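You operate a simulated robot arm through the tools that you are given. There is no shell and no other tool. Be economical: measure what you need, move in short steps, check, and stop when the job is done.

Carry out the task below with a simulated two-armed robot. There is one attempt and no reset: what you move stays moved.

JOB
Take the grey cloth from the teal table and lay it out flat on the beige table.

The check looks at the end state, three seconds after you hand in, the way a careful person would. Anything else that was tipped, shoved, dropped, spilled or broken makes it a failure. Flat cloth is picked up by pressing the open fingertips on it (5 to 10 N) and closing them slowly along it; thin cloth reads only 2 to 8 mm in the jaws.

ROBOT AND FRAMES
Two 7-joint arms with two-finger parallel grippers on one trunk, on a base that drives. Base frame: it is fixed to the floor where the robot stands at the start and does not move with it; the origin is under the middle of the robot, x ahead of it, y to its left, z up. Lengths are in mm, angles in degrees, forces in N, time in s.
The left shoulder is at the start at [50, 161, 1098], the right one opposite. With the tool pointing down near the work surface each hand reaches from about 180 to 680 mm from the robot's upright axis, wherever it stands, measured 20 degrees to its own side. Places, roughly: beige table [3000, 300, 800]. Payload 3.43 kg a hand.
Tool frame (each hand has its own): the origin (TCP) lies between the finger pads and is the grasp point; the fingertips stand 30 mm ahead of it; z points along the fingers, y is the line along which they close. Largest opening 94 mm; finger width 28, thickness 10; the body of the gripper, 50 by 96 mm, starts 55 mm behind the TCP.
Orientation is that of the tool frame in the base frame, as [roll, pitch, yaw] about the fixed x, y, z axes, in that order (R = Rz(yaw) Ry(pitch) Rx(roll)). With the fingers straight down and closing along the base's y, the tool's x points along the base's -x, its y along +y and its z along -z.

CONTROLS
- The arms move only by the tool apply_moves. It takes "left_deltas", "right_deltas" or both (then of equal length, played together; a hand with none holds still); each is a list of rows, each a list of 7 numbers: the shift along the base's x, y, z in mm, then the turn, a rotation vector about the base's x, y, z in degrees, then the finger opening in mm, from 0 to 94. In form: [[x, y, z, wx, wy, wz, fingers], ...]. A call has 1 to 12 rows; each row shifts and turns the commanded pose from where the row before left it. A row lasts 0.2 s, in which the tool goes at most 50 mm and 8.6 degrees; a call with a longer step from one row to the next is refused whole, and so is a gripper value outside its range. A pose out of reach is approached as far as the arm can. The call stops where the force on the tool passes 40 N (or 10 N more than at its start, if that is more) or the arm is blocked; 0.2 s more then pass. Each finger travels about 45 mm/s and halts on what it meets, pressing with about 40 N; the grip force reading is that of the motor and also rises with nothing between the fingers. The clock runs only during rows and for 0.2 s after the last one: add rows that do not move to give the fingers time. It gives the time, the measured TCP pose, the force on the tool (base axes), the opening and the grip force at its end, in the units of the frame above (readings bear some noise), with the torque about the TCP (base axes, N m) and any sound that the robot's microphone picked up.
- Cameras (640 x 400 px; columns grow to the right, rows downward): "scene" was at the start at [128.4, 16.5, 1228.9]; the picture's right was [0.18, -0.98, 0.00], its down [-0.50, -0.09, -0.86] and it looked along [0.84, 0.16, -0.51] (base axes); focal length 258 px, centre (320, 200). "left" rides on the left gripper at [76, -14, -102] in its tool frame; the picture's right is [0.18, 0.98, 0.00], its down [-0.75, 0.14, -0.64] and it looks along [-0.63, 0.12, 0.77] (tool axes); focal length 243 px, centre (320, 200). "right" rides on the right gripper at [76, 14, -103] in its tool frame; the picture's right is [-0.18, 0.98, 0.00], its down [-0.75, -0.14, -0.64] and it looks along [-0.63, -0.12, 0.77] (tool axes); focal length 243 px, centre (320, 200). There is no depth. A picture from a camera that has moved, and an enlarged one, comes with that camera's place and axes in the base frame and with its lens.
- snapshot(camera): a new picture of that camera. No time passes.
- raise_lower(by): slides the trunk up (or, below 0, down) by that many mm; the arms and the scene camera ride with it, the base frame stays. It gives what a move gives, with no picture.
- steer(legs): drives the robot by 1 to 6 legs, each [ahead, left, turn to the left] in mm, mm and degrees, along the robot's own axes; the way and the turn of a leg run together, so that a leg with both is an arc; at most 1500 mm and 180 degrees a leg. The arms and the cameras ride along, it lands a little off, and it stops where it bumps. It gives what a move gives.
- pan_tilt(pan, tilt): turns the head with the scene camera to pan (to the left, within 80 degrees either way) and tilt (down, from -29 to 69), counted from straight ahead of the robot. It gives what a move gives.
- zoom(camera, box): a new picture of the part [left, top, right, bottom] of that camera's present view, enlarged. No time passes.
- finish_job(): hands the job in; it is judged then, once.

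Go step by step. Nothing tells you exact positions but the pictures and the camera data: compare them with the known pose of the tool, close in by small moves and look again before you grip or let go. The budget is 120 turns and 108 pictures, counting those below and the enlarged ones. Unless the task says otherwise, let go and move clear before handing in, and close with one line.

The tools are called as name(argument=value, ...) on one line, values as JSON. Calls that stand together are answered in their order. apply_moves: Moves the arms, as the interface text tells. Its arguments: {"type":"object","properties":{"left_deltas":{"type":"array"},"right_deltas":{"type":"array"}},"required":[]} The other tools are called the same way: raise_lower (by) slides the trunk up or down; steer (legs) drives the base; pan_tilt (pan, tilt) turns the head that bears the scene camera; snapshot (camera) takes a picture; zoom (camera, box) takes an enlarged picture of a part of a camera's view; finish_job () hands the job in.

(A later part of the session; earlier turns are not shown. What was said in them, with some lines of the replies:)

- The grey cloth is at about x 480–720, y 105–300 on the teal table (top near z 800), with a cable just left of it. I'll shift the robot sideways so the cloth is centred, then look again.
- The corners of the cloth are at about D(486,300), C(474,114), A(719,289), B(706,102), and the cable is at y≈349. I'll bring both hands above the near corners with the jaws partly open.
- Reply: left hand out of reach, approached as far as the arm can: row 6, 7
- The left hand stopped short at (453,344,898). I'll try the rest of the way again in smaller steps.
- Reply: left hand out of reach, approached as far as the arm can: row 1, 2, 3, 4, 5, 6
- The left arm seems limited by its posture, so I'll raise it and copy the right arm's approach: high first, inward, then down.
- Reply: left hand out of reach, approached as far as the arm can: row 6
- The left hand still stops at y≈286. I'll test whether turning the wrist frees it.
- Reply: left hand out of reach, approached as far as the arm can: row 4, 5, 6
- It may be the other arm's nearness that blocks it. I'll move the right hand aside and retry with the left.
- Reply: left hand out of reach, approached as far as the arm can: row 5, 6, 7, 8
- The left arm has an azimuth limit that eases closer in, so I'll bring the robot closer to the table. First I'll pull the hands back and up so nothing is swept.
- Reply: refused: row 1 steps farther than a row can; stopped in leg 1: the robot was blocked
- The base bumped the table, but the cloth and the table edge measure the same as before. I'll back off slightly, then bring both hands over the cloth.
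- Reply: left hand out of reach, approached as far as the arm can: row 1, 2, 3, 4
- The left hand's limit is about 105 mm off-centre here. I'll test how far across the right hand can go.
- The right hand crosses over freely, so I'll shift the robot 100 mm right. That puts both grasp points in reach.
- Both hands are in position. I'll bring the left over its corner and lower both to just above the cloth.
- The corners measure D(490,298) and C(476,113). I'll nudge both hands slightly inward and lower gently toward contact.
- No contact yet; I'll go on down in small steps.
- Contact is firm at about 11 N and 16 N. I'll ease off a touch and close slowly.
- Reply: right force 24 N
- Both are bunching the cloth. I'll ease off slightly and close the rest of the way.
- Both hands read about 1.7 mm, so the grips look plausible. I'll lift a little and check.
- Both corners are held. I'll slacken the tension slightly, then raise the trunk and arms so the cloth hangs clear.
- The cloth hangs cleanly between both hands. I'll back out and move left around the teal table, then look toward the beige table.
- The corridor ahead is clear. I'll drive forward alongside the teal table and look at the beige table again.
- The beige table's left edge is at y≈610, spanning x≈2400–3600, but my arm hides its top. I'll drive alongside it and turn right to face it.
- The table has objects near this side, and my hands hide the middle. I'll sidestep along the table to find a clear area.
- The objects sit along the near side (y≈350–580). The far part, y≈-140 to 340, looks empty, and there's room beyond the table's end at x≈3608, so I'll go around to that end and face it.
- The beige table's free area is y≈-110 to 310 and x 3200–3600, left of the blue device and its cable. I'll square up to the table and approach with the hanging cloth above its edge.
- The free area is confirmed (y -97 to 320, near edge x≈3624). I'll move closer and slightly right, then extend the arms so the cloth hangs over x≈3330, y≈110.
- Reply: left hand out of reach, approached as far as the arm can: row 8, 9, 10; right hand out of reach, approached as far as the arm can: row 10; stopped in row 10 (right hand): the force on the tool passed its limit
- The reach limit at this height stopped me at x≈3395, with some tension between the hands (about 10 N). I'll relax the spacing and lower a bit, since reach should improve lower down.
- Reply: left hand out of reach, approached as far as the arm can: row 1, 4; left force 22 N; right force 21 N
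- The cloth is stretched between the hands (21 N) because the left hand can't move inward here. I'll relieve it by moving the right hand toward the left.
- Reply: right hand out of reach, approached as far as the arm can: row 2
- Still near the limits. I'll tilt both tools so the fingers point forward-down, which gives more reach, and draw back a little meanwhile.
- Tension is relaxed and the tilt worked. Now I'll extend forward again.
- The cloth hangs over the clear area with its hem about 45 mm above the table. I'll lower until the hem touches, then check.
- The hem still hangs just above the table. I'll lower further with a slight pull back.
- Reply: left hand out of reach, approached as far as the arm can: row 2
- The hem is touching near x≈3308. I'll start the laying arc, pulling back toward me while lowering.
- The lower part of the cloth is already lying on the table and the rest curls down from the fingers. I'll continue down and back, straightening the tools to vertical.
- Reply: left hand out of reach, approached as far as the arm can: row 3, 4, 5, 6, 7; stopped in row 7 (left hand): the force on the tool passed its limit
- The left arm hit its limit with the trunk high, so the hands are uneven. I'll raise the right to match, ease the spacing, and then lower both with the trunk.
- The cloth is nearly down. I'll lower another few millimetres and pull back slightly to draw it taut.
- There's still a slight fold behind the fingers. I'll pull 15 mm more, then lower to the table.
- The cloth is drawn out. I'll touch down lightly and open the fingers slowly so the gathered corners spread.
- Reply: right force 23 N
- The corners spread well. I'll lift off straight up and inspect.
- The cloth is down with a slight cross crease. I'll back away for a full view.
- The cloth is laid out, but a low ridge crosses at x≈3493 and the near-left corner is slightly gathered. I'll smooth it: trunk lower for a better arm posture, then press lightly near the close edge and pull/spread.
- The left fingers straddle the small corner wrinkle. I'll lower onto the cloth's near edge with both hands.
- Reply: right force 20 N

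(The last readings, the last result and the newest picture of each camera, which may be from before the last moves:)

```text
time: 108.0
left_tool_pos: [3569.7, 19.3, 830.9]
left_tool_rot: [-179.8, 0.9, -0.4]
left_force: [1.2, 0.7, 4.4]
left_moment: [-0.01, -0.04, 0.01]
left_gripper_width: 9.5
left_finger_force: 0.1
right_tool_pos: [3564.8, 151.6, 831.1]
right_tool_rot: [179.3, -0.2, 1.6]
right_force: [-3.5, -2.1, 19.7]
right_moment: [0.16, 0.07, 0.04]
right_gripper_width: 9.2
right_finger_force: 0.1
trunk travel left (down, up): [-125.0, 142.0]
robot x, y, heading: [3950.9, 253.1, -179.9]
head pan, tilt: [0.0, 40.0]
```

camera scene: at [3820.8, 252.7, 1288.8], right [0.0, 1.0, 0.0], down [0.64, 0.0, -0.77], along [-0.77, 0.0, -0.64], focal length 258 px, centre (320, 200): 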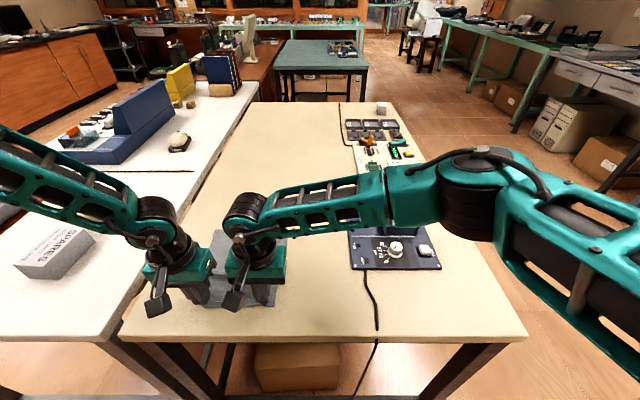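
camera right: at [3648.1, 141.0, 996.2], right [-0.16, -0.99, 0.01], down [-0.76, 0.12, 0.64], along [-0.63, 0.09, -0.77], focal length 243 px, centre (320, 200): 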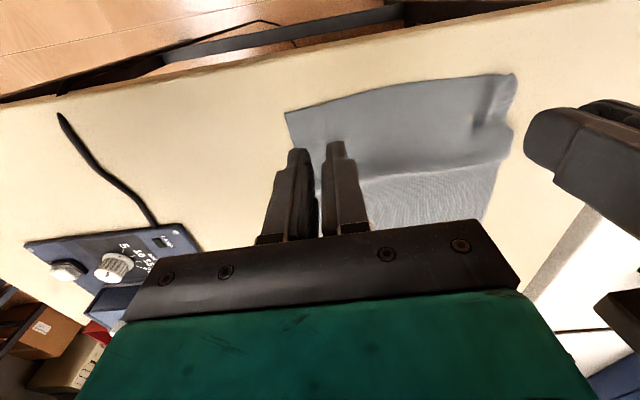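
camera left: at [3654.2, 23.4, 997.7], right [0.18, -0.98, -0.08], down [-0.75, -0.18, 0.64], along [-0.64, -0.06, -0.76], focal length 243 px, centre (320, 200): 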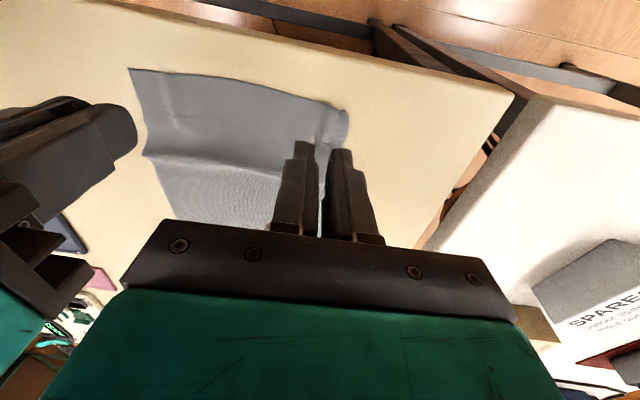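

Both are in contact. Now I'll spread the fingers and pull gently toward me.

apply_moves(left_deltas=[[0, 0, -0.5, 0, 0, 0, 14], [1, 0, 0, 0, 0, 0, 19], [2, 0, 0, 0, 0, 0, 24], [2, 0, 0, 0, 0, 0, 29], [2, 0, 0, 0, 0, 0, 34], [2, 0, 0, 0, 0, 0, 34], [2, 0, 0, 0, 0, 0, 34], [0, 0, 0, 0, 0, 0, 34]], right_deltas=[[0, 0, 0.5, 0, 0, 0, 12], [1, 0, 0, 0, 0, 0, 15], [2, 0, 0, 0, 0, 0, 18], [2, 0, 0, 0, 0, 0, 21], [2, 0, 0, 0, 0, 0, 24], [2, 0, 0, 0, 0, 0, 24], [2, 0, 0, 0, 0, 0, 24], [0, 0, 0, 0, 0, 0, 24]])

apply_moves(left_deltas=[[0, 0, 8, 0, 0, 0, 34], [0, 0, 25, 0, 0, 0, 34], [0, 0, 30, 0, 0, 0, 34]], right_deltas=[[0, 0, 8, 0, 0, 0, 24], [0, 0, 25, 0, 0, 0, 24], [0, 0, 30, 0, 0, 0, 24]])

snapshot(camera="left")

snapshot(camera="right")

```text
time: 109.8
left_tool_pos: [3579.8, 22.4, 831.0]
left_tool_rot: [-179.9, 0.9, -0.5]
left_force: [-3.4, 2.7, 19.7]
left_moment: [-0.17, -0.1, 0.0]
left_gripper_width: 30.5
left_finger_force: 0.0
right_tool_pos: [3576.5, 151.7, 830.8]
right_tool_rot: [179.6, -0.3, 1.6]
right_force: [-0.4, -1.9, 3.4]
right_moment: [-0.04, 0.01, 0.0]
right_gripper_width: 22.4
right_finger_force: 0.1
trunk travel left (down, up): [-125.0, 142.0]
robot x, y, heading: [3953.6, 253.0, -179.8]
head pan, tilt: [0.0, 40.0]
```

```text
time: 110.6
left_tool_pos: [3580.3, 25.3, 893.1]
left_tool_rot: [-179.8, 0.7, -0.5]
left_force: [1.0, -0.6, 0.4]
left_moment: [-0.01, 0.0, -0.02]
left_gripper_width: 34.1
left_finger_force: 0.1
right_tool_pos: [3574.5, 151.2, 896.0]
right_tool_rot: [179.6, -0.4, 1.5]
right_force: [1.4, -0.3, 0.6]
right_moment: [-0.02, -0.01, -0.05]
right_gripper_width: 24.2
right_finger_force: 0.1
trunk travel left (down, up): [-125.0, 142.0]
robot x, y, heading: [3952.3, 252.5, -179.8]
head pan, tilt: [0.0, 40.0]
```

```text
52 pictures are left
camera left: at [3657.5, 36.9, 993.5], right [0.18, -0.98, -0.01], down [-0.75, -0.14, 0.65], along [-0.64, -0.11, -0.76], focal length 243 px, centre (320, 200)
```

left: 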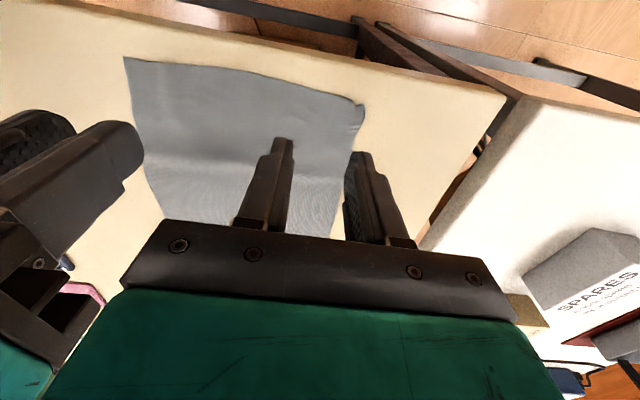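

```text
51 pictures are left
camera right: at [3650.1, 140.6, 999.4], right [-0.16, -0.99, 0.01], down [-0.76, 0.12, 0.64], along [-0.63, 0.1, -0.77], focal length 243 px, centre (320, 200)
```

right: 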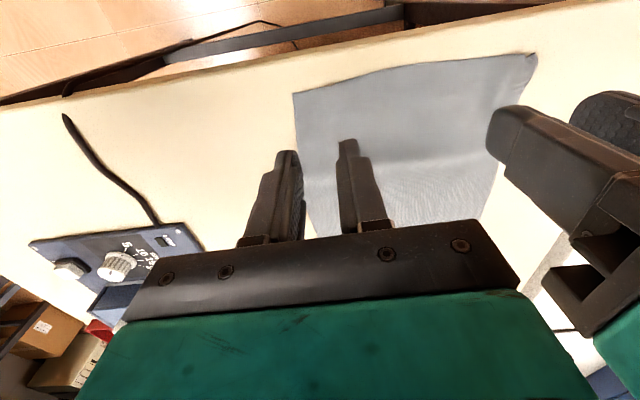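

That worked very well: the wrinkle is gone and the ridge has nearly vanished. I'll back away and check the whole cloth.

steer(legs=[[-250, 0, 0]])

apply_moves(left_deltas=[[0, -40, 0, 0, 0, 0, 30], [0, -40, 0, 0, 0, 0, 30], [0, -40, 0, 0, 0, 0, 30], [0, -40, 0, 0, 0, 0, 30]], right_deltas=[[0, 40, 0, 0, 0, 0, 30], [0, 40, 0, 0, 0, 0, 30], [0, 40, 0, 0, 0, 0, 30], [0, 40, 0, 0, 0, 0, 30]])

raise_lower(by=140)

zoom(camera="scene", box=[220, 180, 310, 246])

snapshot(camera="scene")

```text
time: 112.4
left_tool_pos: [3824.9, 23.3, 892.5]
left_tool_rot: [-179.9, 0.8, 0.0]
left_force: [0.8, 0.3, 0.6]
left_moment: [-0.01, 0.0, -0.03]
left_gripper_width: 34.0
left_finger_force: 0.0
right_tool_pos: [3819.9, 149.7, 895.8]
right_tool_rot: [179.6, -0.4, 2.0]
right_force: [0.6, 0.4, -0.1]
right_moment: [0.01, -0.01, -0.03]
right_gripper_width: 23.8
right_finger_force: 0.0
trunk travel left (down, up): [-125.0, 142.0]
robot x, y, heading: [4193.3, 251.5, -179.5]
head pan, tilt: [0.0, 40.0]
```

```text
time: 113.4
left_tool_pos: [3827.1, -138.6, 893.1]
left_tool_rot: [-179.7, 0.8, -0.1]
left_force: [0.1, -0.9, -0.1]
left_moment: [0.0, 0.01, 0.0]
left_gripper_width: 29.9
left_finger_force: 0.0
right_tool_pos: [3820.1, 311.3, 897.7]
right_tool_rot: [179.5, -0.3, 2.2]
right_force: [0.7, 0.1, -0.2]
right_moment: [0.0, 0.02, -0.01]
right_gripper_width: 30.0
right_finger_force: 0.0
trunk travel left (down, up): [-125.0, 142.0]
robot x, y, heading: [4193.1, 256.4, -179.5]
head pan, tilt: [0.0, 40.0]
```

```text
time: 115.1
left_tool_pos: [3826.9, -138.1, 1033.9]
left_tool_rot: [-179.7, 0.9, 0.0]
left_force: [1.1, 1.2, 0.2]
left_moment: [0.02, -0.01, 0.02]
left_gripper_width: 30.2
left_finger_force: 0.0
right_tool_pos: [3819.7, 309.3, 1039.4]
right_tool_rot: [179.7, -0.3, 2.1]
right_force: [-0.1, 0.5, -0.6]
right_moment: [-0.01, -0.01, 0.02]
right_gripper_width: 30.0
right_finger_force: 0.0
trunk travel left (down, up): [-265.0, 2.0]
robot x, y, heading: [4194.8, 256.4, -179.5]
head pan, tilt: [0.0, 40.0]
```

```text
6.06 times, centred on (265, 213) of scene
camera zoom: at [4071.6, 253.1, 1354.8], right [-0.01, 1.0, 0.0], down [0.64, 0.01, -0.77], along [-0.77, -0.01, -0.64], focal length 1565 px, centre (653, 121)
```

zoom: 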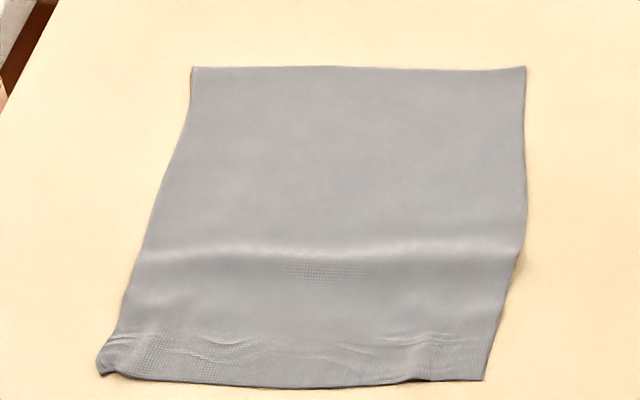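

```text
49 pictures are left
camera scene: at [4071.6, 253.1, 1354.8], right [-0.01, 1.0, 0.0], down [0.64, 0.01, -0.77], along [-0.77, -0.01, -0.64], focal length 258 px, centre (320, 200)
```

scene: 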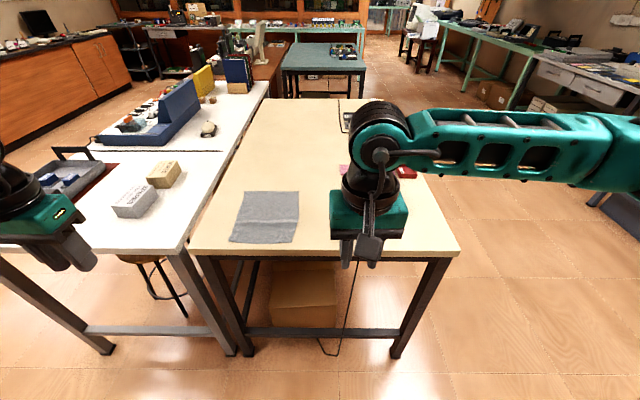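

The cloth lies flat and fully on the beige table, with only a faint ripple. Nothing else was disturbed and both hands are clear, so I'm handing in.

finish_job()

```text
The job is handed in.
```

The grey cloth is off the teal table and laid out flat on the clear part of the beige table, with a faint ripple near the close edge. The base bumped the teal table lightly once, but the table edge and the cloth measured the same afterwards.
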